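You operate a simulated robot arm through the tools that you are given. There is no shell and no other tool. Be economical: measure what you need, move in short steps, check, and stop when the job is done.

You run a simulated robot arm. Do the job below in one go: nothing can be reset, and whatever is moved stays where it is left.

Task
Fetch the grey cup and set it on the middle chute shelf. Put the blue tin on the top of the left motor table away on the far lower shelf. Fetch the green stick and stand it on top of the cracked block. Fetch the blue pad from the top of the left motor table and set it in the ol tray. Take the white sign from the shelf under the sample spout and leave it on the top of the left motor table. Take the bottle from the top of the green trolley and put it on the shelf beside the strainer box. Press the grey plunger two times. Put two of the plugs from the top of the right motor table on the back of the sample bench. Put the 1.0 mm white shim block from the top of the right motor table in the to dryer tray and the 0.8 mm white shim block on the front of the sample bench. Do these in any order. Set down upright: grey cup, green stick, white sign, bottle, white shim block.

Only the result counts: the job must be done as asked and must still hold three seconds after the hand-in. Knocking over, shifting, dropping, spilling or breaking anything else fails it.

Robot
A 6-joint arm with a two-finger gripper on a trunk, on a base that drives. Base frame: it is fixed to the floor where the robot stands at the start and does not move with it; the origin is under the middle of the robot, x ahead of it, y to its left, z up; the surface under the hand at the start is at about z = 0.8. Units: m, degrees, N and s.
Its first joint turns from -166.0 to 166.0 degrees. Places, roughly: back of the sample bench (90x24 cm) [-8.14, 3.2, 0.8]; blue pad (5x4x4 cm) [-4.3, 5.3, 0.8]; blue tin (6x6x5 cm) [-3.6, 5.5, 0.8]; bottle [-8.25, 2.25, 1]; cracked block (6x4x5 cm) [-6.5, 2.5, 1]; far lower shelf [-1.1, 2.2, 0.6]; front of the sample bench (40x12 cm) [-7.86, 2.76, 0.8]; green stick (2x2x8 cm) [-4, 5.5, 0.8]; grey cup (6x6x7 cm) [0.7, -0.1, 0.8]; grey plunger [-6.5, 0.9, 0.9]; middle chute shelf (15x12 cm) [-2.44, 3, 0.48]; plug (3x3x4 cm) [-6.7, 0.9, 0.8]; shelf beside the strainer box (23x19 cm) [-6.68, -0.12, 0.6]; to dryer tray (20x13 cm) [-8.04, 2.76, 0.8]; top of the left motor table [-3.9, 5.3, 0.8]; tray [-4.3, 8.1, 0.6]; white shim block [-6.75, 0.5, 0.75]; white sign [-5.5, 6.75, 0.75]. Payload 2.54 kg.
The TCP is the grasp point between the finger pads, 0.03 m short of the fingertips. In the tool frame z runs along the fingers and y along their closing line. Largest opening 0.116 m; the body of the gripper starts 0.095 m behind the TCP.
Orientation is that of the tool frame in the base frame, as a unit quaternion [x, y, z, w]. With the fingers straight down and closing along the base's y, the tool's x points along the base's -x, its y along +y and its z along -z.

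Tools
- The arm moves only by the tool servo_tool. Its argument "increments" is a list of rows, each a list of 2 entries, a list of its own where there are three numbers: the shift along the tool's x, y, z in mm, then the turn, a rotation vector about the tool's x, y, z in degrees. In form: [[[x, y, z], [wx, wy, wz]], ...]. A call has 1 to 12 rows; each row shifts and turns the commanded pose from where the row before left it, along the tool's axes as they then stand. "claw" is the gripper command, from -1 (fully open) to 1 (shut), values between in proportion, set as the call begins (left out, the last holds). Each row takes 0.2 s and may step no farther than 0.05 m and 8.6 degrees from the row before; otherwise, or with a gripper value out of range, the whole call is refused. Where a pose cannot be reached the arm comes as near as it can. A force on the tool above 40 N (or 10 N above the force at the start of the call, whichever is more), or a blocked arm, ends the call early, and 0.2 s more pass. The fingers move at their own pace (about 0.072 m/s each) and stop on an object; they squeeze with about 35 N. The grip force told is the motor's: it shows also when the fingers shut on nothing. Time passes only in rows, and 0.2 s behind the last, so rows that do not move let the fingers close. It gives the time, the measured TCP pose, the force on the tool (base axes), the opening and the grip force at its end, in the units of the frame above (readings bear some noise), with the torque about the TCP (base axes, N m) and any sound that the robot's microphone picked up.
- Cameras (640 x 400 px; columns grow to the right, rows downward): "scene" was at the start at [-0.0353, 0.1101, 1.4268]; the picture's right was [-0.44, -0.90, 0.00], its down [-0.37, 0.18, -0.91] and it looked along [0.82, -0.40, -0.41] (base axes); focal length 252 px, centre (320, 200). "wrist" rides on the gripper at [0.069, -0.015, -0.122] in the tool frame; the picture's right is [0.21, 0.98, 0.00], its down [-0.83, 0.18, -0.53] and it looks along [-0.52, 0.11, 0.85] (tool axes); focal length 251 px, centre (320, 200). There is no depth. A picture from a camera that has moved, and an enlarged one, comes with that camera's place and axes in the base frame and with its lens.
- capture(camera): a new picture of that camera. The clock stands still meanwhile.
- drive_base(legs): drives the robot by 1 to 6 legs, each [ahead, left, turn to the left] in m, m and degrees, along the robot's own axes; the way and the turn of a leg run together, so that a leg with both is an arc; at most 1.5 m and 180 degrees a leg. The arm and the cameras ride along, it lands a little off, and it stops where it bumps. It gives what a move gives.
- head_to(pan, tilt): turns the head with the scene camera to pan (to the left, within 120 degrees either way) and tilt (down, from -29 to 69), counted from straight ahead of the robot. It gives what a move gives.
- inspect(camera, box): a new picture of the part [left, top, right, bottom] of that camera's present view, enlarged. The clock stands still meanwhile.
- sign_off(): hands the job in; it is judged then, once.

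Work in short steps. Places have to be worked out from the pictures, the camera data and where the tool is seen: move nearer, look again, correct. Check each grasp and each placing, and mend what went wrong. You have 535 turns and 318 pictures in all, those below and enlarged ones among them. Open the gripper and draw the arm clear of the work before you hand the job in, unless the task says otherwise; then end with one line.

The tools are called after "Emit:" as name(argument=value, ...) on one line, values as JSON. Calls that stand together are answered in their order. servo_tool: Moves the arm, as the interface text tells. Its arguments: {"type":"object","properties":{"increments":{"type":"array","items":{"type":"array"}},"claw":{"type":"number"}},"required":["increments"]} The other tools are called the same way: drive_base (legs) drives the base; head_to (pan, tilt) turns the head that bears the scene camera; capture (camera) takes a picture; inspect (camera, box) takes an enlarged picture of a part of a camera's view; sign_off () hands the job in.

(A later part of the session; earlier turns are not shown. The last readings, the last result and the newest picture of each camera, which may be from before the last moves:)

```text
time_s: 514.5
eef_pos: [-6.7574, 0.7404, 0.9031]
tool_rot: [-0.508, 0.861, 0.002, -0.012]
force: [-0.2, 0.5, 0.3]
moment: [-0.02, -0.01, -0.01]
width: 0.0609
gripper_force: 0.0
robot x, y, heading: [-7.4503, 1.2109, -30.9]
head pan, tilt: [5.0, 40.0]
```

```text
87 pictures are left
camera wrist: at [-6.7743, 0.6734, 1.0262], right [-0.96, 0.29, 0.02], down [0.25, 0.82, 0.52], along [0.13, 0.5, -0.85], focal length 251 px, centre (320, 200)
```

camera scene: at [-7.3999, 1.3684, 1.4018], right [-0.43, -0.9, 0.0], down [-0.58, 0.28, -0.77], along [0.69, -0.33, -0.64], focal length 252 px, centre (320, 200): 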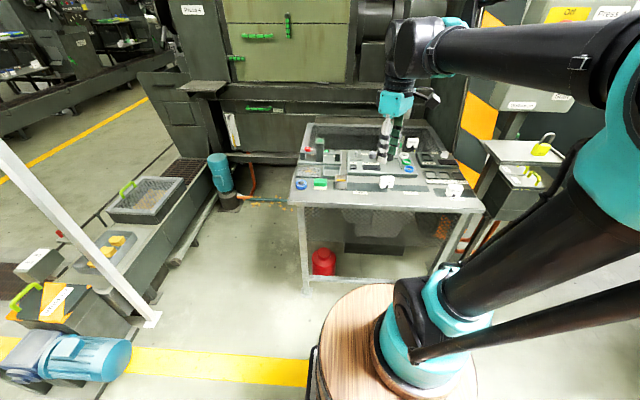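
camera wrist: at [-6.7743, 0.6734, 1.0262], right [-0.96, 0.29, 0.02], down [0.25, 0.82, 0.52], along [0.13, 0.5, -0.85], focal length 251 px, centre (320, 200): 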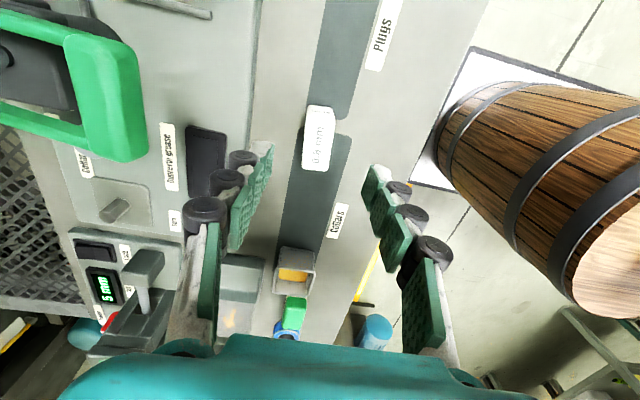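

Block long axis measures 68°, so I turn 7° more and lower around it.

Emit:
servo_tool(increments=[[[-3, -1, 30], [0, 0, -7]], [[0, 0, 40], [0, 0, 0]], [[0, 0, 22], [0, 0, 0]], [[0, 0, 10], [0, 0, 0]]])

Emit:
capture(camera="wrist")

```text
time_s: 515.5
eef_pos: [-6.761, 0.7426, 0.8008]
tool_rot: [-0.558, 0.829, 0.001, -0.012]
force: [-0.1, -0.9, -0.4]
moment: [-0.01, -0.01, 0.03]
width: 0.0608
gripper_force: 0.0
robot x, y, heading: [-7.4489, 1.2112, -30.8]
head pan, tilt: [5.0, 40.0]
```

```text
86 pictures are left
camera wrist: at [-6.7686, 0.6726, 0.9234], right [-0.99, 0.17, 0.02], down [0.15, 0.84, 0.52], along [0.07, 0.52, -0.85], focal length 251 px, centre (320, 200)
```

wrist: 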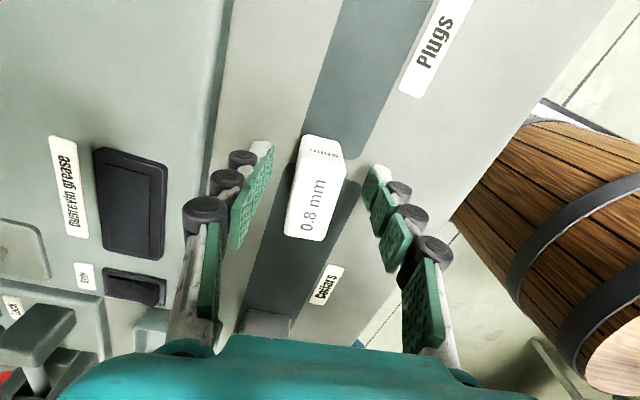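

Label "0.8 mm" confirmed. Close and lift.

Emit:
servo_tool(increments=[[[0, 0, 0], [0, 0, 0]], [[0, 0, 0], [0, 0, 0]], [[0, 0, 0], [0, 0, 0]]], claw=1)

Emit:
servo_tool(increments=[[[0, 0, -20], [0, 0, 0]], [[0, 0, -40], [0, 0, 0]], [[0, 0, -40], [0, 0, 0]], [[0, 0, -40], [0, 0, 0]], [[0, 15, -40], [0, 0, 0]], [[0, 20, -40], [0, 0, 0]], [[0, 25, -40], [0, 0, 0]], [[0, 25, -20], [0, 0, 0]]])

Emit:
capture(camera="wrist")

```text
time_s: 516.3
eef_pos: [-6.7598, 0.7416, 0.8009]
tool_rot: [-0.559, 0.829, 0.001, -0.011]
force: [-0.5, 0.0, 0.5]
moment: [0.02, 0.01, 0.02]
width: 0.0253
gripper_force: 35.3
robot x, y, heading: [-7.4495, 1.2122, -30.8]
head pan, tilt: [5.0, 40.0]
```

```text
time_s: 518.1
eef_pos: [-6.8316, 0.7752, 1.082]
tool_rot: [-0.559, 0.829, 0.003, -0.011]
force: [-0.6, -0.7, -0.2]
moment: [0.04, 0.04, 0.02]
width: 0.0252
gripper_force: 35.0
robot x, y, heading: [-7.4505, 1.2145, -30.8]
head pan, tilt: [5.0, 40.0]
```

```text
85 pictures are left
camera wrist: at [-6.8413, 0.7059, 1.2047], right [-0.99, 0.17, 0.02], down [0.15, 0.84, 0.52], along [0.07, 0.52, -0.85], focal length 251 px, centre (320, 200)
```

wrist: 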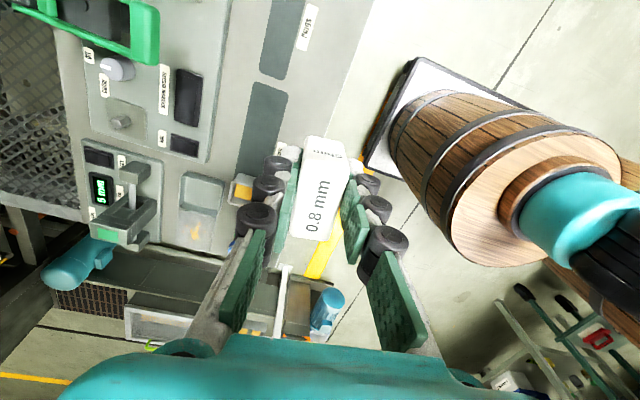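

Held. I go back to the bench, stopping a bit further north (e2≈-1.7) so the wrist yaw stays within its range.

Emit:
drive_base(legs=[[0, 0, -45], [0, 0, -44.5], [-0.8, -0.3, 0], [-0.78, -0.35, 0]])

Emit:
head_to(pan=-90, tilt=40)

Emit:
capture(camera="scene")

```text
time_s: 530.9
eef_pos: [-7.6547, 2.2668, 1.0818]
tool_rot: [0.185, 0.983, 0.01, -0.008]
force: [0.4, 0.6, -0.4]
moment: [0.05, 0.01, 0.0]
width: 0.0247
gripper_force: 34.9
robot x, y, heading: [-7.2226, 2.8888, -120.0]
head pan, tilt: [5.0, 40.0]
```

```text
time_s: 532.6
eef_pos: [-7.6545, 2.2661, 1.0812]
tool_rot: [0.185, 0.983, 0.009, -0.007]
force: [0.3, 0.6, -1.1]
moment: [0.02, 0.02, -0.03]
width: 0.0248
gripper_force: 34.9
robot x, y, heading: [-7.2262, 2.8892, -120.2]
head pan, tilt: [-90.0, 40.0]
```

```text
84 pictures are left
camera scene: at [-7.1065, 2.9632, 1.4018], right [0.5, 0.87, 0.0], down [0.56, -0.32, -0.77], along [-0.66, 0.38, -0.64], focal length 252 px, centre (320, 200)
```

scene: 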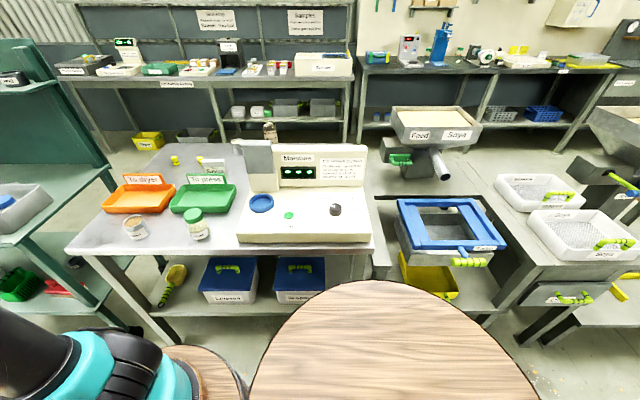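

Emit:
inspect(camera="scene", box=[60, 160, 250, 270])

```text
3.37 times, centred on (155, 215) of scene
camera zoom: at [-7.1065, 2.9632, 1.4018], right [0.5, 0.87, 0.0], down [0.56, -0.32, -0.77], along [-0.66, 0.38, -0.64], focal length 850 px, centre (876, 150)
```

zoom: 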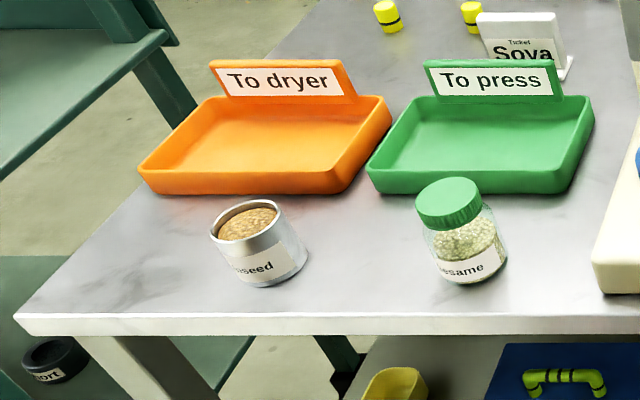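

Midway between cup and jar: (-7.817,2.813). I swing over it at height.

Emit:
servo_tool(increments=[[[29, 37.6, 0], [0, 0, 0]], [[29, 37.6, 0], [0, 0, 0]], [[29, 37.6, 0], [0, 0, 0]], [[29, 37.6, 0], [0, 0, 0]], [[29, 37.6, 0], [0, 0, 0]], [[29, 37.6, 0], [0, 0, 0]], [[29, 37.6, 0], [0, 0, 0]], [[29, 37.6, 0], [0, 0, 0]], [[29, 37.6, 0], [0, 0, 0]], [[29, 37.6, 0], [0, 0, 0]], [[29, 37.6, 0], [0, 0, 0]], [[29, 37.6, 0], [0, 0, 8]]])

Emit:
capture(camera="wrist")

Emit:
inspect(camera="scene", box=[60, 130, 250, 270])

```text
time_s: 535.2
eef_pos: [-7.8158, 2.815, 1.0942]
tool_rot: [0.253, 0.967, 0.009, -0.008]
force: [0.2, -1.0, -1.0]
moment: [0.02, 0.03, -0.01]
width: 0.0248
gripper_force: 34.7
robot x, y, heading: [-7.2214, 2.8938, -120.0]
head pan, tilt: [-90.0, 40.0]
```

```text
82 pictures are left
camera wrist: at [-7.8826, 2.8323, 1.2175], right [0.29, 0.96, 0.02], down [0.81, -0.26, 0.52], along [0.5, -0.14, -0.85], focal length 251 px, centre (320, 200)
```

wrist: 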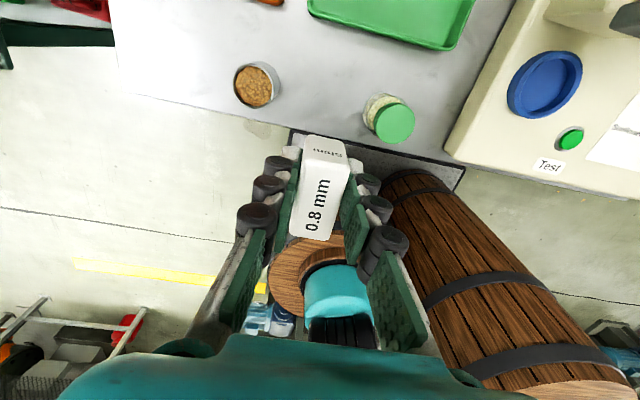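

```text
2.86 times, centred on (155, 200) of scene
camera zoom: at [-7.1064, 2.9631, 1.4018], right [0.5, 0.87, 0.0], down [0.56, -0.32, -0.77], along [-0.66, 0.38, -0.64], focal length 721 px, centre (791, 200)
```

zoom: 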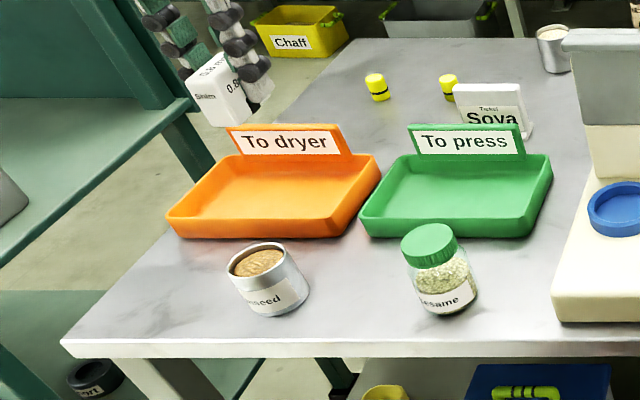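

Nadir lies midway between cup and jar, well behind the front edge. I lower.

Emit:
servo_tool(increments=[[[0, 0, 45], [0, 0, 0]], [[0, 0, 45], [0, 0, 0]], [[0, 0, 45], [0, 0, 0]], [[0, 0, 45], [0, 0, 0]], [[0, 0, 35], [0, 0, 0]]])

Emit:
capture(camera="wrist")

Emit:
inspect(camera="scene", box=[60, 130, 250, 270])

```text
time_s: 536.4
eef_pos: [-7.8162, 2.8187, 0.88]
tool_rot: [0.252, 0.968, 0.009, -0.008]
force: [0.3, -1.1, -0.3]
moment: [0.01, 0.03, -0.01]
width: 0.0249
gripper_force: 34.7
robot x, y, heading: [-7.2218, 2.8887, -119.9]
head pan, tilt: [-90.0, 40.0]
```

```text
80 pictures are left
camera wrist: at [-7.8814, 2.8371, 1.0024], right [0.29, 0.96, 0.02], down [0.81, -0.26, 0.52], along [0.5, -0.14, -0.85], focal length 251 px, centre (320, 200)
```

wrist: 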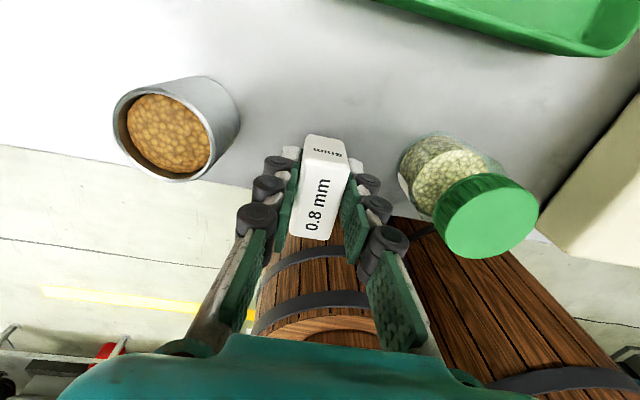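

```text
2.86 times, centred on (155, 200) of scene
camera zoom: at [-7.1064, 2.9633, 1.4018], right [0.5, 0.87, 0.0], down [0.56, -0.32, -0.77], along [-0.66, 0.38, -0.64], focal length 721 px, centre (791, 200)
```

zoom: 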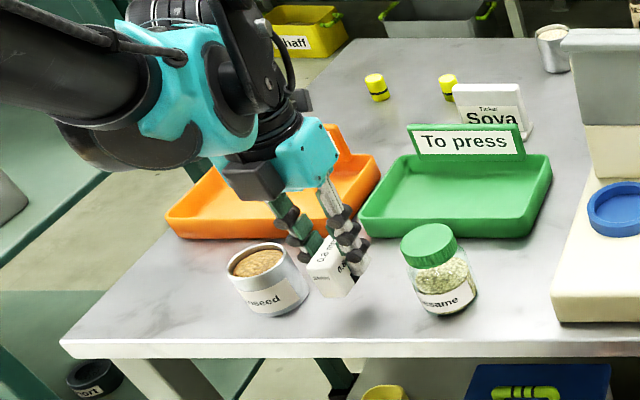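

Emit:
servo_tool(increments=[[[0, 0, 20], [0, 0, 0]], [[0, 0, 10], [0, 0, 0]], [[0, 0, 4], [0, 0, 0]], [[0, 0, 3], [0, 0, 0]], [[0, 0, 3], [0, 0, 0]], [[0, 0, 3], [0, 0, 0]]])

```text
time_s: 537.8
eef_pos: [-7.8176, 2.8196, 0.838]
tool_rot: [0.253, 0.967, 0.01, -0.008]
force: [-4.1, -0.4, 33.4]
moment: [-0.18, 0.21, 0.01]
width: 0.0251
gripper_force: 34.6
robot x, y, heading: [-7.2262, 2.8888, -119.8]
head pan, tilt: [-90.0, 40.0]
```

Contact. I release with a small opening and rise.

Emit:
servo_tool(increments=[[[0, 0, -1], [0, 0, 0]], [[0, 0, 0], [0, 0, 0]], [[0, 0, 0], [0, 0, 0]]], claw=0.2)

Emit:
servo_tool(increments=[[[0, 0, -20], [0, 0, 0]], [[0, 0, -40], [0, 0, 0]], [[0, 0, -40], [0, 0, 0]], [[0, 0, -45], [0, 0, 0]], [[0, 0, -45], [0, 0, 0]], [[0, 0, -45], [0, 0, 0]]])

Emit:
capture(camera="wrist")

Emit:
inspect(camera="scene", box=[60, 130, 250, 270])

```text
time_s: 538.6
eef_pos: [-7.8182, 2.8208, 0.8385]
tool_rot: [0.253, 0.967, 0.009, -0.007]
force: [0.0, 0.9, -1.6]
moment: [0.0, -0.02, 0.03]
width: 0.0466
gripper_force: 0.0
robot x, y, heading: [-7.2255, 2.8919, -119.8]
head pan, tilt: [-90.0, 40.0]
```

```text
time_s: 540.0
eef_pos: [-7.8176, 2.8156, 1.0739]
tool_rot: [0.253, 0.967, 0.01, -0.007]
force: [-1.2, 0.0, 0.3]
moment: [0.0, 0.0, -0.01]
width: 0.0465
gripper_force: 0.0
robot x, y, heading: [-7.2245, 2.892, -119.8]
head pan, tilt: [-90.0, 40.0]
```

```text
78 pictures are left
camera wrist: at [-7.8825, 2.8333, 1.1964], right [0.29, 0.96, 0.02], down [0.81, -0.26, 0.52], along [0.5, -0.14, -0.85], focal length 251 px, centre (320, 200)
```

wrist: 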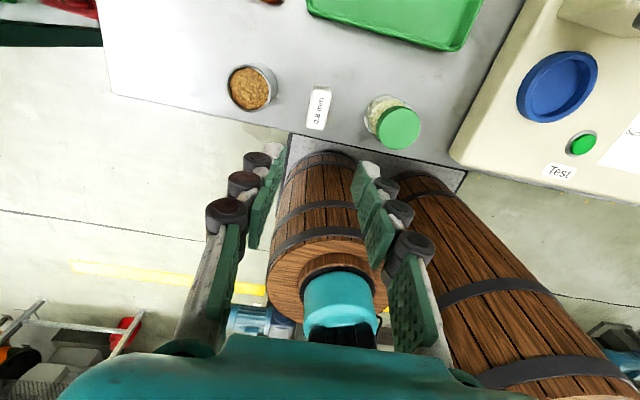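

```text
2.86 times, centred on (155, 200) of scene
camera zoom: at [-7.1066, 2.9633, 1.4018], right [0.5, 0.87, 0.0], down [0.56, -0.32, -0.77], along [-0.66, 0.38, -0.64], focal length 721 px, centre (791, 200)
```

zoom: 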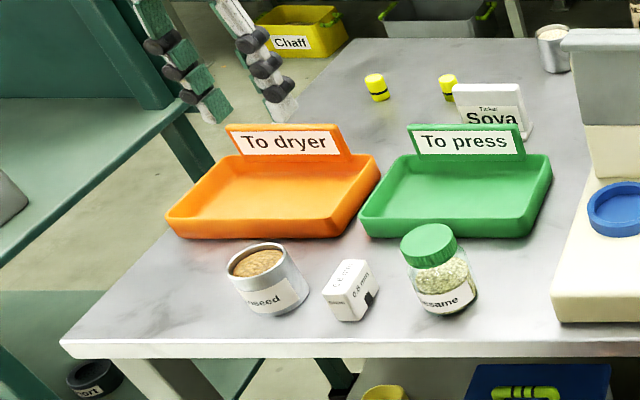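

The 0.8 mm block stands on the front strip. I swing back and return for the 1.0 mm block.

Emit:
servo_tool(increments=[[[-34, -33.4, 0], [0, 0, 0]], [[-34, -33.4, 0], [0, 0, 0]], [[-34, -33.4, 0], [0, 0, 0]], [[-34, -33.4, 0], [0, 0, 0]], [[-34, -33.4, 0], [0, 0, 0]], [[-34, -33.4, 0], [0, 0, 0]], [[-34, -33.4, 0], [0, 0, 0]], [[-34, -33.4, 0], [0, 0, 0]], [[-34, -33.4, 0], [0, 0, 0]], [[-34, -33.4, 0], [0, 0, 0]], [[-34, -33.4, 0], [0, 0, 0]], [[-34, -33.4, 0], [0, 0, 0]]])

Emit:
drive_base(legs=[[0.78, 0.35, 0], [0.8, 0.3, 0], [0, 0, 45], [0, 0, 44.5]])

Emit:
head_to(pan=5, tilt=40)

Emit:
capture(camera="wrist")

```text
time_s: 542.6
eef_pos: [-7.6552, 2.2658, 1.061]
tool_rot: [0.253, 0.968, 0.009, -0.007]
force: [-0.5, 1.1, 0.2]
moment: [-0.06, -0.01, -0.01]
width: 0.0461
gripper_force: 0.0
robot x, y, heading: [-7.2234, 2.8893, -119.7]
head pan, tilt: [-90.0, 40.0]
```

```text
time_s: 555.2
eef_pos: [-6.8034, 0.7826, 1.059]
tool_rot: [-0.507, 0.862, 0.001, -0.011]
force: [0.1, -0.6, -0.2]
moment: [-0.02, -0.02, -0.01]
width: 0.0464
gripper_force: 0.1
robot x, y, heading: [-7.4279, 1.2139, -29.6]
head pan, tilt: [-90.0, 40.0]
```

```text
time_s: 557.0
eef_pos: [-6.8034, 0.7836, 1.0605]
tool_rot: [-0.508, 0.861, 0.001, -0.012]
force: [-0.3, -0.2, 0.2]
moment: [0.01, 0.02, -0.04]
width: 0.0462
gripper_force: 0.1
robot x, y, heading: [-7.4297, 1.2122, -29.5]
head pan, tilt: [5.0, 40.0]
```

```text
76 pictures are left
camera wrist: at [-6.8205, 0.7157, 1.1831], right [-0.96, 0.29, 0.02], down [0.25, 0.82, 0.52], along [0.13, 0.5, -0.85], focal length 251 px, centre (320, 200)
```

wrist: 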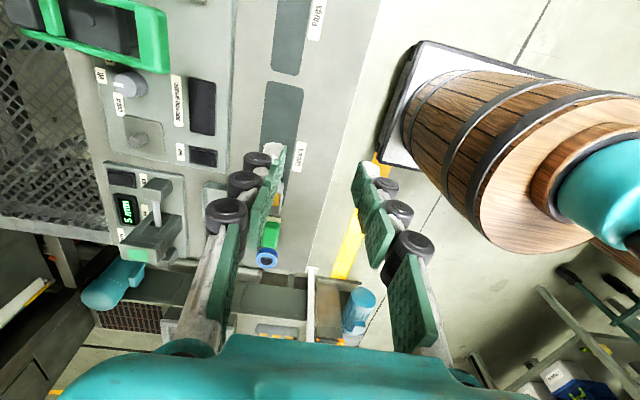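

The 1.0 mm block is at the table's right end, near the switch post; I turn the hand by 91° so the camera side faces me, away from the post.

Emit:
servo_tool(increments=[[[0, 0, 0], [0, 0, 8.3]], [[0, 0, 0], [0, 0, 8.3]], [[0, 0, 0], [0, 0, 8.3]], [[0, 0, 0], [0, 0, 8.3]], [[0, 0, 0], [0, 0, 8.3]], [[0, 0, 0], [0, 0, 8.3]], [[0, 0, 0], [0, 0, 8.3]], [[0, 0, 0], [0, 0, 8.3]], [[0, 0, 0], [0, 0, 8.3]], [[0, 0, 0], [0, 0, 8.3]], [[0, 0, 0], [0, 0, 8]]], claw=-0.6)

Emit:
capture(camera="wrist")

Emit:
capture(camera="scene")

```text
time_s: 559.4
eef_pos: [-6.8053, 0.7826, 1.0608]
tool_rot: [0.261, 0.965, -0.007, -0.009]
force: [-0.6, -0.2, 0.4]
moment: [0.03, 0.01, 0.0]
width: 0.0929
gripper_force: 0.1
robot x, y, heading: [-7.4305, 1.2138, -29.7]
head pan, tilt: [5.0, 40.0]
```

```text
75 pictures are left
camera wrist: at [-6.8688, 0.8053, 1.1831], right [0.3, 0.95, -0.02], down [0.82, -0.25, 0.52], along [0.49, -0.17, -0.85], focal length 251 px, centre (320, 200)
```

wrist: 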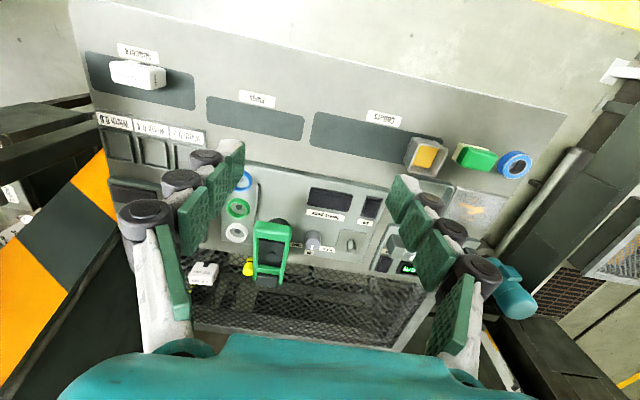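

```text
74 pictures are left
camera scene: at [-7.3831, 1.3661, 1.4018], right [-0.42, -0.91, 0.0], down [-0.58, 0.27, -0.77], along [0.7, -0.32, -0.64], focal length 252 px, centre (320, 200)
```

scene: 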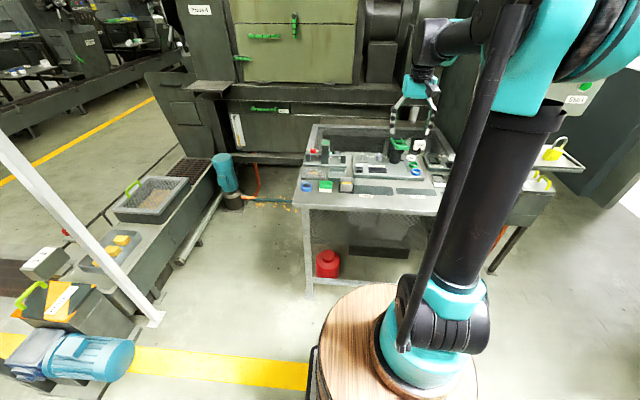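

Emit:
servo_tool(increments=[[[-4.5, -44.6, 15], [0, 0, 0]], [[-4.5, -44.6, 15], [0, 0, 0]], [[-4.5, -44.6, 15], [0, 0, 0]], [[-4.5, -44.6, 15], [0, 0, 0]], [[-4.5, -44.6, 15], [0, 0, 0]], [[-4.5, -44.6, 15], [0, 0, 0]]])

Emit:
capture(camera="wrist")

Emit:
capture(camera="scene")

```text
time_s: 560.8
eef_pos: [-6.9119, 0.5358, 0.9714]
tool_rot: [0.258, 0.966, -0.008, -0.01]
force: [-0.4, -0.3, 0.3]
moment: [-0.02, 0.02, 0.01]
width: 0.093
gripper_force: 0.0
robot x, y, heading: [-7.4312, 1.2136, -29.7]
head pan, tilt: [5.0, 40.0]
```

```text
73 pictures are left
camera wrist: at [-6.9762, 0.5587, 1.095], right [0.3, 0.95, -0.02], down [0.82, -0.25, 0.52], along [0.49, -0.17, -0.85], focal length 251 px, centre (320, 200)
```

wrist: 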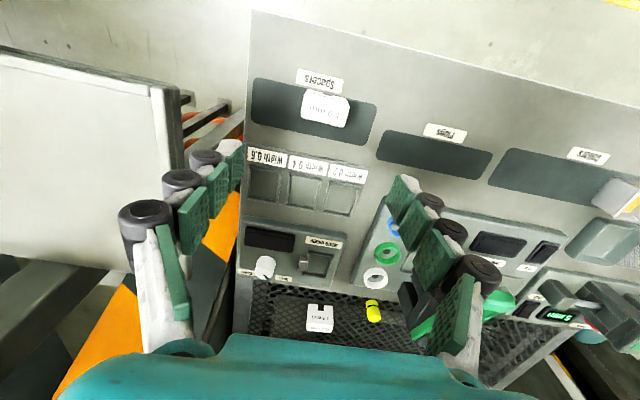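

```text
72 pictures are left
camera scene: at [-7.3832, 1.3664, 1.4018], right [-0.42, -0.91, 0.0], down [-0.58, 0.27, -0.77], along [0.7, -0.32, -0.64], focal length 252 px, centre (320, 200)
```

scene: 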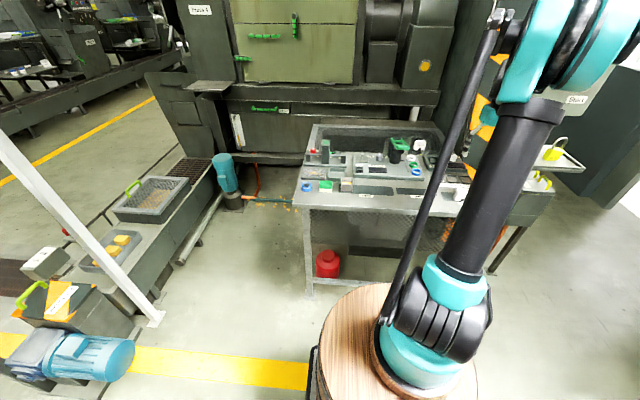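

The padlock shelf is ~7 cm clear of the finger. I centre and lower onto the 1.0 mm block.

Emit:
servo_tool(increments=[[[11, 0, 40], [0, 0, 0]], [[0, 0, 40], [0, 0, 0]], [[0, 0, 45], [0, 0, 0]], [[0, 0, 30], [0, 0, 0]], [[0, 0, 14], [0, 0, 0]]])

Emit:
capture(camera="wrist")

```text
time_s: 562.0
eef_pos: [-6.9304, 0.5389, 0.8036]
tool_rot: [0.259, 0.966, -0.007, -0.009]
force: [0.4, 0.3, 0.4]
moment: [0.04, -0.03, -0.02]
width: 0.0929
gripper_force: 0.0
robot x, y, heading: [-7.4317, 1.213, -29.5]
head pan, tilt: [5.0, 40.0]
```

```text
71 pictures are left
camera wrist: at [-6.9953, 0.5609, 0.9264], right [0.3, 0.95, -0.02], down [0.82, -0.25, 0.52], along [0.49, -0.17, -0.85], focal length 251 px, centre (320, 200)
```

wrist: 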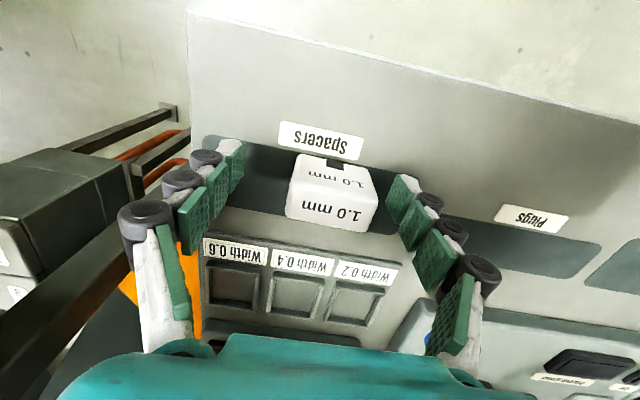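

"1.0 mm" confirmed; shift 6 mm to centre, then close and lift.

Emit:
servo_tool(increments=[[[0, 6, 0], [0, 0, 0]], [[0, 0, 0], [0, 0, 0]]])

Emit:
servo_tool(increments=[[[0, 0, 0], [0, 0, 0]], [[0, 0, 0], [0, 0, 0]], [[0, 0, 0], [0, 0, 0]]], claw=1)

Emit:
servo_tool(increments=[[[0, 0, -20], [0, 0, 0]], [[0, 0, -40], [0, 0, 0]], [[0, 0, -40], [0, 0, 0]], [[0, 20, -40], [0, 0, 0]], [[0, 20, -40], [0, 0, 0]], [[0, 20, -40], [0, 0, 0]], [[0, 20, -30], [0, 0, 0]]])

Emit:
capture(camera="wrist")

```text
time_s: 562.6
eef_pos: [-6.9257, 0.5445, 0.8048]
tool_rot: [0.259, 0.966, -0.007, -0.01]
force: [1.0, -0.2, -0.4]
moment: [0.02, -0.01, -0.01]
width: 0.0928
gripper_force: 0.1
robot x, y, heading: [-7.4321, 1.213, -29.7]
head pan, tilt: [5.0, 40.0]
```

```text
time_s: 563.4
eef_pos: [-6.9281, 0.546, 0.8046]
tool_rot: [0.258, 0.966, -0.008, -0.01]
force: [-0.5, -0.5, 2.5]
moment: [0.07, -0.07, -0.02]
width: 0.0506
gripper_force: 34.9
robot x, y, heading: [-7.4312, 1.2105, -29.5]
head pan, tilt: [5.0, 40.0]
```

```text
time_s: 565.0
eef_pos: [-6.8769, 0.6192, 1.0561]
tool_rot: [0.259, 0.966, -0.007, -0.009]
force: [-0.2, 0.1, -1.7]
moment: [0.0, 0.05, -0.03]
width: 0.0506
gripper_force: 34.9
robot x, y, heading: [-7.4313, 1.2112, -29.6]
head pan, tilt: [5.0, 40.0]
```

```text
70 pictures are left
camera wrist: at [-6.9418, 0.6396, 1.1796], right [0.3, 0.95, -0.02], down [0.82, -0.25, 0.52], along [0.49, -0.17, -0.85], focal length 251 px, centre (320, 200)
```

wrist: 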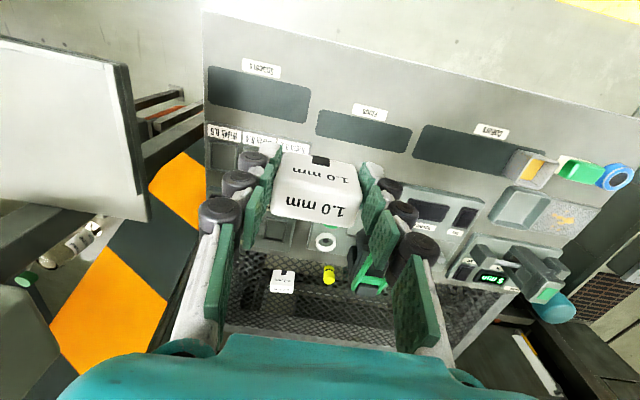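

Held. I first draw the hand back to the front (away from the switch post), then drive to the bench.

Emit:
servo_tool(increments=[[[10, 42, -10], [0, 0, 0]], [[25, 40, 0], [0, 0, 0]], [[34, 34, 0], [0, 0, 0]], [[40, 30, 0], [0, 0, 0]], [[40, 28, 0], [0, 0, 0]], [[42, 25, 0], [0, 0, 0]], [[42, 20, 0], [0, 0, 0]], [[40, 20, 0], [0, 0, 0]]])

Emit:
drive_base(legs=[[-0.05, 0, 0], [0, 0, -45], [0, 0, -44.5], [-0.8, -0.3, 0], [-0.78, -0.3, 0]])

Emit:
servo_tool(increments=[[[0, 0, 0], [0, 0, -8.2]], [[0, 0, 0], [0, 0, -8.2]], [[0, 0, 0], [0, 0, -8.2]], [[0, 0, 0], [0, 0, -8.2]], [[0, 0, 0], [0, 0, -8.2]], [[0, 0, 0], [0, 0, -8.2]], [[0, 0, 0], [0, 0, -8.2]], [[0, 0, 0], [0, 0, -8.2]], [[0, 0, 0], [0, 0, -8.2]], [[0, 0, 0], [0, 0, -8.2]]])

Emit:
head_to(pan=-90, tilt=40)

Emit:
capture(camera="scene")

```text
time_s: 566.8
eef_pos: [-6.9977, 0.9629, 1.0644]
tool_rot: [0.259, 0.966, -0.007, -0.009]
force: [0.2, 0.1, -1.3]
moment: [0.01, 0.01, 0.01]
width: 0.0511
gripper_force: 35.1
robot x, y, heading: [-7.4332, 1.2138, -29.3]
head pan, tilt: [5.0, 40.0]
```

```text
time_s: 580.0
eef_pos: [-7.4572, 2.4709, 1.0638]
tool_rot: [0.869, 0.495, 0.001, -0.012]
force: [-0.7, 0.2, -0.7]
moment: [-0.02, 0.03, -0.01]
width: 0.0505
gripper_force: 35.0
robot x, y, heading: [-7.2008, 2.902, -120.4]
head pan, tilt: [5.0, 40.0]
```

```text
time_s: 582.2
eef_pos: [-7.4583, 2.4714, 1.0634]
tool_rot: [0.328, 0.945, 0.009, -0.007]
force: [-0.5, 0.1, -0.7]
moment: [-0.01, 0.02, 0.04]
width: 0.0507
gripper_force: 35.4
robot x, y, heading: [-7.2011, 2.9038, -120.2]
head pan, tilt: [5.0, 40.0]
```

```text
time_s: 583.9
eef_pos: [-7.4583, 2.4696, 1.0637]
tool_rot: [0.331, 0.944, 0.009, -0.008]
force: [0.3, 1.6, -0.9]
moment: [-0.01, -0.02, 0.03]
width: 0.0506
gripper_force: 35.3
robot x, y, heading: [-7.2003, 2.9021, -120.2]
head pan, tilt: [-90.0, 40.0]
```

```text
69 pictures are left
camera scene: at [-7.0853, 2.9732, 1.4018], right [0.5, 0.86, 0.0], down [0.56, -0.32, -0.77], along [-0.66, 0.38, -0.64], focal length 252 px, centre (320, 200)
```

scene: 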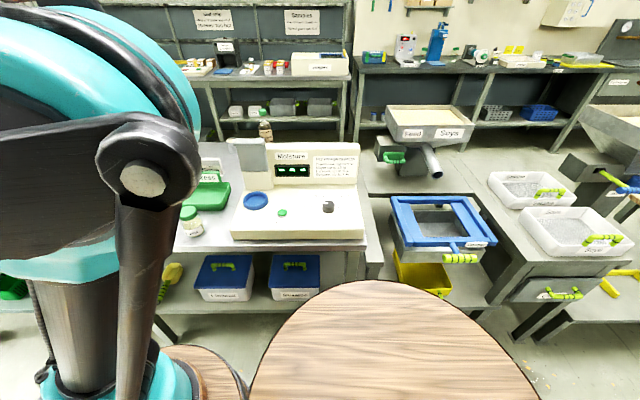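

I swing the block over to the "To dryer" tray centre (-8.04,2.76).

Emit:
servo_tool(increments=[[[45.4, -9.7, 0], [0, 0, 0]], [[45.4, -9.7, 0], [0, 0, 0]], [[45.4, -9.7, 0], [0, 0, 0]], [[45.4, -9.7, 0], [0, 0, 0]], [[45.4, -9.7, 0], [0, 0, 0]], [[45.4, -9.7, 0], [0, 0, 0]], [[45.4, -9.7, 0], [0, 0, 0]], [[45.4, -9.7, 0], [0, 0, 0]], [[45.4, -9.7, 0], [0, 0, 0]], [[45.4, -9.7, 0], [0, 0, 0]], [[45.4, -9.7, 0], [0, 0, 0]], [[45.4, -9.7, 0], [0, 0, 0]]])

Emit:
capture(camera="wrist")

Emit:
inspect(camera="scene", box=[50, 110, 250, 260])

```text
time_s: 586.5
eef_pos: [-7.9551, 2.7125, 1.0726]
tool_rot: [0.33, 0.944, 0.008, -0.009]
force: [0.4, -0.6, -1.1]
moment: [0.02, 0.09, 0.0]
width: 0.051
gripper_force: 34.8
robot x, y, heading: [-7.2039, 2.9044, -120.1]
head pan, tilt: [-90.0, 40.0]
```

```text
68 pictures are left
camera wrist: at [-8.0176, 2.7407, 1.1967], right [0.44, 0.9, 0.01], down [0.76, -0.38, 0.52], along [0.47, -0.22, -0.86], focal length 251 px, centre (320, 200)
```

wrist: 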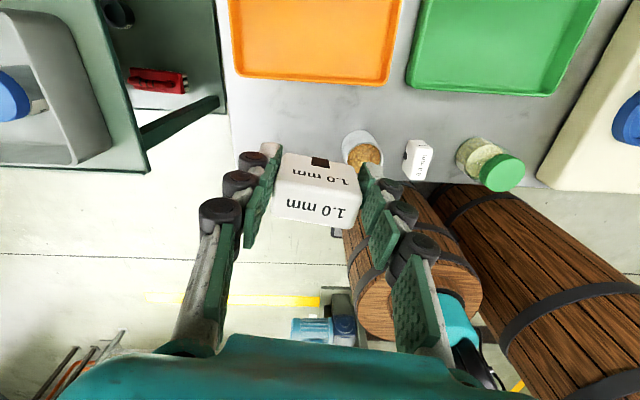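

```text
2.67 times, centred on (150, 185) of scene
camera zoom: at [-7.085, 2.9733, 1.4018], right [0.5, 0.86, 0.0], down [0.56, -0.32, -0.77], along [-0.66, 0.38, -0.64], focal length 673 px, centre (773, 240)
```

zoom: 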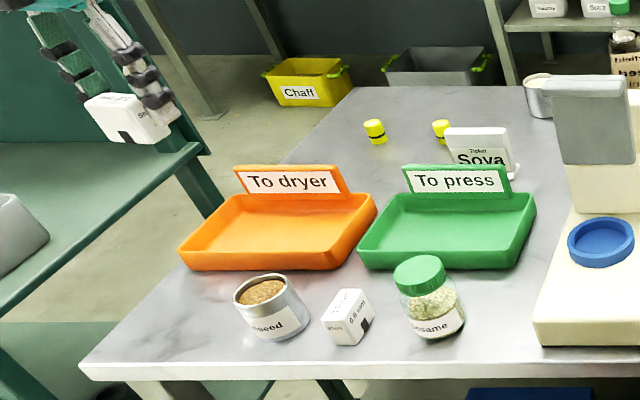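

Tray centre computed (-8.043,2.752). I place slightly in front of centre: align to the tray, lower, and check.

Emit:
servo_tool(increments=[[[40, -10, 0], [0, 0, 0]], [[41, -9, 0], [0, 0, 0]], [[0, 0, 0], [0, 0, -8.5]], [[0, 0, 45], [0, 0, 0]], [[0, 0, 45], [0, 0, 0]], [[0, 0, 40], [0, 0, 0]]])

Emit:
capture(camera="wrist")

Emit:
inspect(camera="scene", box=[50, 110, 250, 260])

```text
time_s: 587.9
eef_pos: [-8.0331, 2.7598, 0.9429]
tool_rot: [0.259, 0.966, 0.01, -0.007]
force: [0.1, 0.1, 0.1]
moment: [-0.02, 0.05, -0.04]
width: 0.0508
gripper_force: 34.9
robot x, y, heading: [-7.2036, 2.8995, -120.4]
head pan, tilt: [-90.0, 40.0]
```

```text
66 pictures are left
camera wrist: at [-8.099, 2.7773, 1.066], right [0.3, 0.95, 0.02], down [0.81, -0.27, 0.52], along [0.5, -0.14, -0.85], focal length 251 px, centre (320, 200)
```

wrist: 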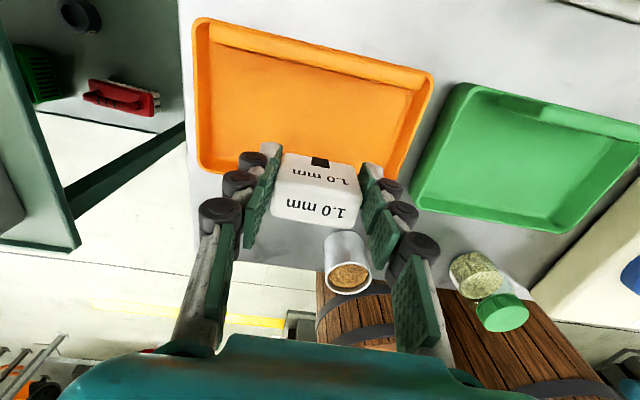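

```text
2.67 times, centred on (150, 185) of scene
camera zoom: at [-7.0853, 2.9733, 1.4018], right [0.5, 0.86, 0.0], down [0.56, -0.32, -0.77], along [-0.66, 0.39, -0.64], focal length 673 px, centre (773, 240)
```

zoom: 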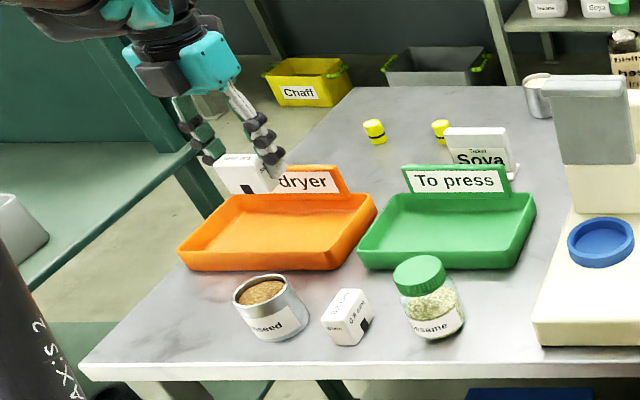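

Nadir is at the tray's middle. I lower to contact.

Emit:
servo_tool(increments=[[[0, 0, 40], [0, 0, 0]], [[0, 0, 25], [0, 0, 0]], [[0, 0, 8], [0, 0, 0]], [[0, 0, 5], [0, 0, 0]], [[0, 0, 4], [0, 0, 0]], [[0, 0, 3], [0, 0, 0]], [[0, 0, 3], [0, 0, 0]], [[0, 0, 3], [0, 0, 0]]])

Emit:
capture(camera="wrist")

```text
time_s: 589.7
eef_pos: [-8.032, 2.7601, 0.854]
tool_rot: [0.26, 0.966, 0.009, -0.007]
force: [-0.9, -0.5, -1.0]
moment: [0.01, 0.05, 0.02]
width: 0.0506
gripper_force: 34.7
robot x, y, heading: [-7.204, 2.8999, -120.2]
head pan, tilt: [-90.0, 40.0]
```

```text
64 pictures are left
camera wrist: at [-8.0981, 2.7783, 0.9777], right [0.3, 0.95, 0.02], down [0.81, -0.27, 0.52], along [0.5, -0.14, -0.85], focal length 251 px, centre (320, 200)
```

wrist: 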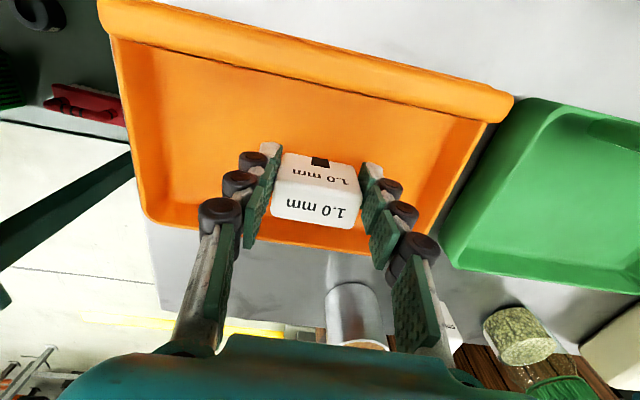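

Emit:
servo_tool(increments=[[[0, 0, 3], [0, 0, 0]], [[0, 0, 3], [0, 0, 0]], [[0, 0, 2], [0, 0, 0]], [[0, 0, 2], [0, 0, 0]], [[0, 0, 2], [0, 0, 0]]])

```text
time_s: 590.9
eef_pos: [-8.0322, 2.759, 0.8436]
tool_rot: [0.26, 0.966, 0.009, -0.008]
force: [-4.7, -1.9, 31.2]
moment: [-0.31, 0.16, -0.03]
width: 0.0509
gripper_force: 35.0
robot x, y, heading: [-7.2058, 2.9051, -120.3]
head pan, tilt: [-90.0, 40.0]
```

Contact. I release with a modest opening and rise.

Emit:
servo_tool(increments=[[[0, 0, -1], [0, 0, 0]], [[0, 0, 0], [0, 0, 0]], [[0, 0, 0], [0, 0, 0]]], claw=-0.25)

Emit:
servo_tool(increments=[[[0, 0, -20], [0, 0, 0]], [[0, 0, -40], [0, 0, 0]], [[0, 0, -40], [0, 0, 0]], [[0, 0, -45], [0, 0, 0]], [[0, 0, -45], [0, 0, 0]], [[0, 0, -45], [0, 0, 0]]])

Emit:
inspect(camera="scene", box=[50, 110, 250, 260])

```text
time_s: 591.7
eef_pos: [-8.0327, 2.7599, 0.8444]
tool_rot: [0.259, 0.966, 0.01, -0.008]
force: [0.1, -0.1, 0.1]
moment: [0.02, -0.02, 0.0]
width: 0.0725
gripper_force: 0.1
robot x, y, heading: [-7.1986, 2.9023, -120.0]
head pan, tilt: [-90.0, 40.0]
```

```text
time_s: 593.1
eef_pos: [-8.0292, 2.7548, 1.0825]
tool_rot: [0.259, 0.966, 0.009, -0.007]
force: [0.7, -0.7, -0.4]
moment: [-0.03, -0.03, -0.01]
width: 0.0724
gripper_force: 0.0
robot x, y, heading: [-7.2025, 2.8996, -120.1]
head pan, tilt: [-90.0, 40.0]
```

```text
2.67 times, centred on (150, 185) of scene
camera zoom: at [-7.0856, 2.9733, 1.4018], right [0.5, 0.86, 0.0], down [0.56, -0.32, -0.77], along [-0.66, 0.39, -0.64], focal length 673 px, centre (773, 240)
```

zoom: 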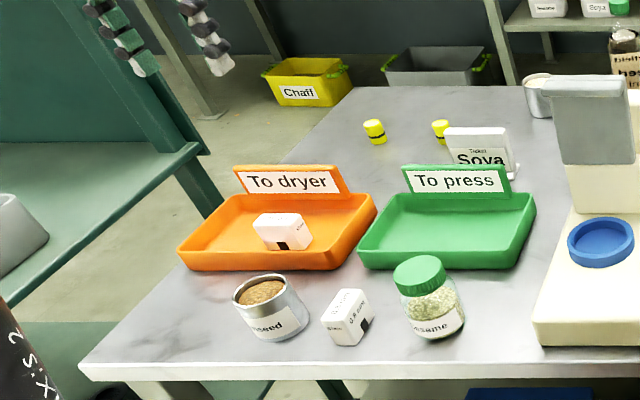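

All bench items are in place. Remaining: the blue tin. I swing the arm to the front and drive back up the corridor (reversing) toward the left motor table.

Emit:
servo_tool(increments=[[[-45.4, 2.7, 0], [0, 0, 0]], [[-45.4, 2.7, 0], [0, 0, 0]], [[-45.4, 2.7, 0], [0, 0, 0]], [[-45.4, 2.7, 0], [0, 0, 0]], [[-45.4, 2.7, 0], [0, 0, 0]], [[-45.4, 2.7, 0], [0, 0, 0]], [[-45.4, 2.7, 0], [0, 0, 0]], [[-45.4, 2.7, 0], [0, 0, 0]], [[-45.4, 2.7, 0], [0, 0, 0]], [[-45.4, 2.7, 0], [0, 0, 0]], [[-45.4, 2.7, 0], [0, 0, 0]], [[-45.4, 2.7, 0], [0, 0, 0]]])

Emit:
drive_base(legs=[[-0.9, 0, 0]])

Emit:
head_to(pan=115, tilt=30)

Emit:
capture(camera="scene")

```text
time_s: 595.7
eef_pos: [-7.5443, 2.5116, 1.065]
tool_rot: [0.259, 0.966, 0.01, -0.008]
force: [0.1, 0.6, 0.3]
moment: [0.02, 0.01, -0.01]
width: 0.0725
gripper_force: 0.0
robot x, y, heading: [-7.2015, 2.9039, -120.4]
head pan, tilt: [-90.0, 40.0]
```

```text
time_s: 600.5
eef_pos: [-7.0863, 3.299, 1.0656]
tool_rot: [0.265, 0.964, 0.009, -0.007]
force: [-1.0, 0.0, -0.5]
moment: [0.0, 0.01, -0.01]
width: 0.0724
gripper_force: 0.0
robot x, y, heading: [-6.7436, 3.6875, -121.2]
head pan, tilt: [-90.0, 40.0]
```

```text
time_s: 603.5
eef_pos: [-7.0874, 3.2996, 1.0667]
tool_rot: [0.266, 0.964, 0.009, -0.008]
force: [0.7, -0.6, 1.4]
moment: [-0.04, -0.01, -0.01]
width: 0.0726
gripper_force: 0.1
robot x, y, heading: [-6.74, 3.6843, -120.9]
head pan, tilt: [115.0, 30.0]
```

```text
62 pictures are left
camera scene: at [-6.4598, 3.7022, 1.4172], right [-0.1, -0.99, 0.0], down [-0.5, 0.05, -0.87], along [0.86, -0.09, -0.5], focal length 252 px, centre (320, 200)
```

scene: 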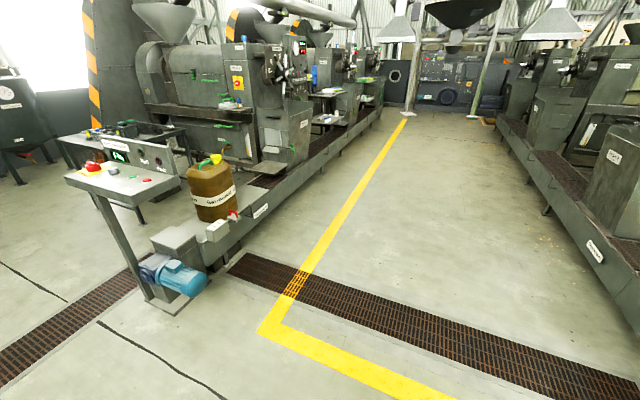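

I continue reversing up the corridor, then turn and sidle to the table's west side.

Emit:
drive_base(legs=[[-0.95, 0.2, 0], [-0.92, 0, 0], [0, 0, 45], [0, 0.75, 0]])

Emit:
head_to(pan=30, tilt=35)

Emit:
capture(camera="scene")

```text
time_s: 618.7
eef_pos: [-4.8242, 4.8272, 1.0667]
tool_rot: [-0.125, 0.992, 0.006, -0.01]
force: [-0.1, -0.3, 0.4]
moment: [0.0, 0.02, 0.01]
width: 0.0724
gripper_force: 0.0
robot x, y, heading: [-4.8553, 5.3405, -75.6]
head pan, tilt: [115.0, 30.0]
```

```text
time_s: 620.3
eef_pos: [-4.8259, 4.8267, 1.066]
tool_rot: [-0.125, 0.992, 0.006, -0.01]
force: [-0.1, 1.5, -0.3]
moment: [0.03, 0.03, 0.01]
width: 0.0724
gripper_force: 0.0
robot x, y, heading: [-4.8529, 5.3448, -75.9]
head pan, tilt: [30.0, 35.0]
```

```text
61 pictures are left
camera scene: at [-4.6759, 5.434, 1.4094], right [-0.72, -0.7, 0.0], down [-0.4, 0.41, -0.82], along [0.57, -0.59, -0.57], focal length 252 px, centre (320, 200)
```

scene: 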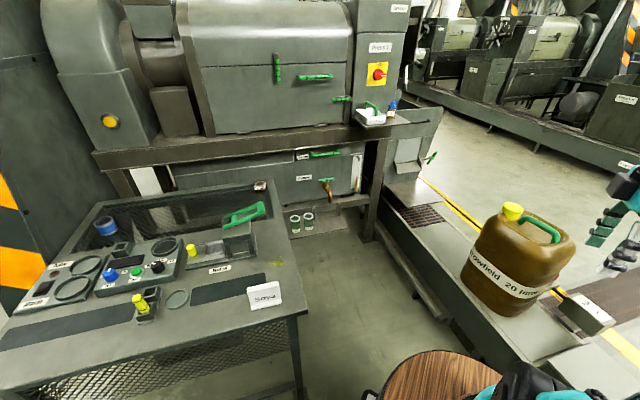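

I back off slightly, turn to face the table squarely, then slide left toward the tin.

Emit:
drive_base(legs=[[-0.08, 0, 0], [0, 0, 46], [0, 0.38, 0]])

Emit:
head_to(pan=0, tilt=35)

Emit:
capture(camera="scene")

```text
time_s: 625.5
eef_pos: [-4.2888, 5.4205, 1.0653]
tool_rot: [-0.503, 0.864, 0.002, -0.012]
force: [0.7, -0.1, 0.2]
moment: [0.0, 0.0, 0.0]
width: 0.0725
gripper_force: 0.1
robot x, y, heading: [-4.6784, 5.7589, -29.8]
head pan, tilt: [30.0, 35.0]
```

```text
time_s: 626.4
eef_pos: [-4.2872, 5.4205, 1.066]
tool_rot: [-0.503, 0.864, 0.002, -0.012]
force: [0.5, 1.1, 0.2]
moment: [0.01, 0.0, -0.02]
width: 0.0725
gripper_force: 0.1
robot x, y, heading: [-4.679, 5.7563, -29.9]
head pan, tilt: [0.0, 35.0]
```

```text
60 pictures are left
camera scene: at [-4.6334, 5.904, 1.4094], right [-0.49, -0.87, 0.0], down [-0.5, 0.28, -0.82], along [0.71, -0.4, -0.57], focal length 252 px, centre (320, 200)
```

scene: 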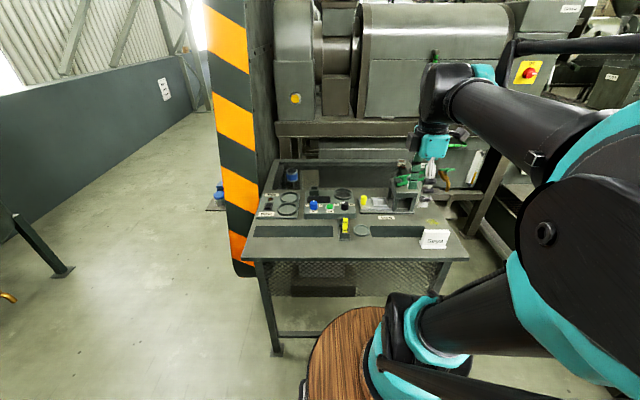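

The tin (≈(-3.61,5.49)) is too far from here. Standing parallel to the table (right side to it) brings the arm base closer. I turn left 90° and slide right.

Emit:
drive_base(legs=[[0, 0, 45], [0, 0, 45], [0.1, -0.18, 0]])

Emit:
servo_tool(increments=[[[0, 0, 0], [0, 0, 8.3]], [[0, 0, 0], [0, 0, 8.3]], [[0, 0, 0], [0, 0, 8.3]], [[0, 0, 0], [0, 0, 8.3]], [[0, 0, 0], [0, 0, 8.3]], [[0, 0, 0], [0, 0, 8.3]], [[0, 0, 0], [0, 0, 8.3]], [[0, 0, 0], [0, 0, 8.3]], [[0, 0, 0], [0, 0, 8.3]], [[0, 0, 0], [0, 0, 8.3]], [[0, 0, 0], [0, 0, 7]]])

Emit:
head_to(pan=-75, tilt=35)

Emit:
capture(camera="scene")

```text
time_s: 632.2
eef_pos: [-4.1325, 6.1422, 1.0656]
tool_rot: [0.966, -0.26, 0.008, 0.01]
force: [-0.7, 0.7, -0.4]
moment: [-0.02, -0.01, 0.01]
width: 0.0723
gripper_force: 0.0
robot x, y, heading: [-4.4737, 5.7512, 59.7]
head pan, tilt: [0.0, 35.0]
```

```text
time_s: 634.6
eef_pos: [-4.1308, 6.1414, 1.0652]
tool_rot: [-0.498, 0.867, -0.012, -0.002]
force: [0.0, -0.7, 0.6]
moment: [0.01, -0.01, 0.02]
width: 0.0725
gripper_force: 0.1
robot x, y, heading: [-4.4796, 5.7493, 60.0]
head pan, tilt: [0.0, 35.0]
```

```text
time_s: 636.0
eef_pos: [-4.132, 6.1409, 1.065]
tool_rot: [-0.5, 0.866, -0.011, -0.001]
force: [-0.7, -1.3, 0.2]
moment: [0.02, 0.01, 0.02]
width: 0.0726
gripper_force: 0.0
robot x, y, heading: [-4.4741, 5.7499, 59.8]
head pan, tilt: [-75.0, 35.0]
```

```text
59 pictures are left
camera scene: at [-4.5765, 5.7013, 1.4094], right [-0.26, -0.97, 0.0], down [-0.55, 0.15, -0.82], along [0.79, -0.21, -0.57], focal length 252 px, centre (320, 200)
```

scene: 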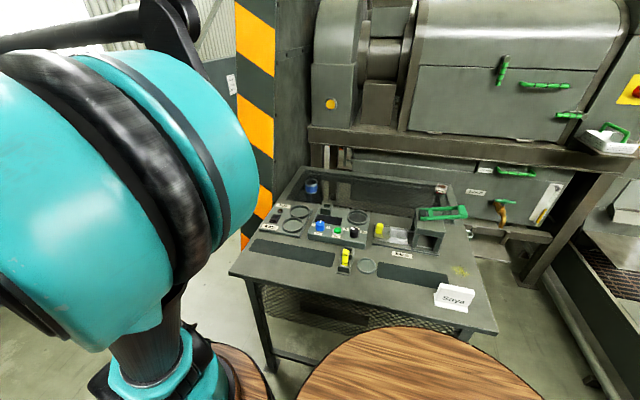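

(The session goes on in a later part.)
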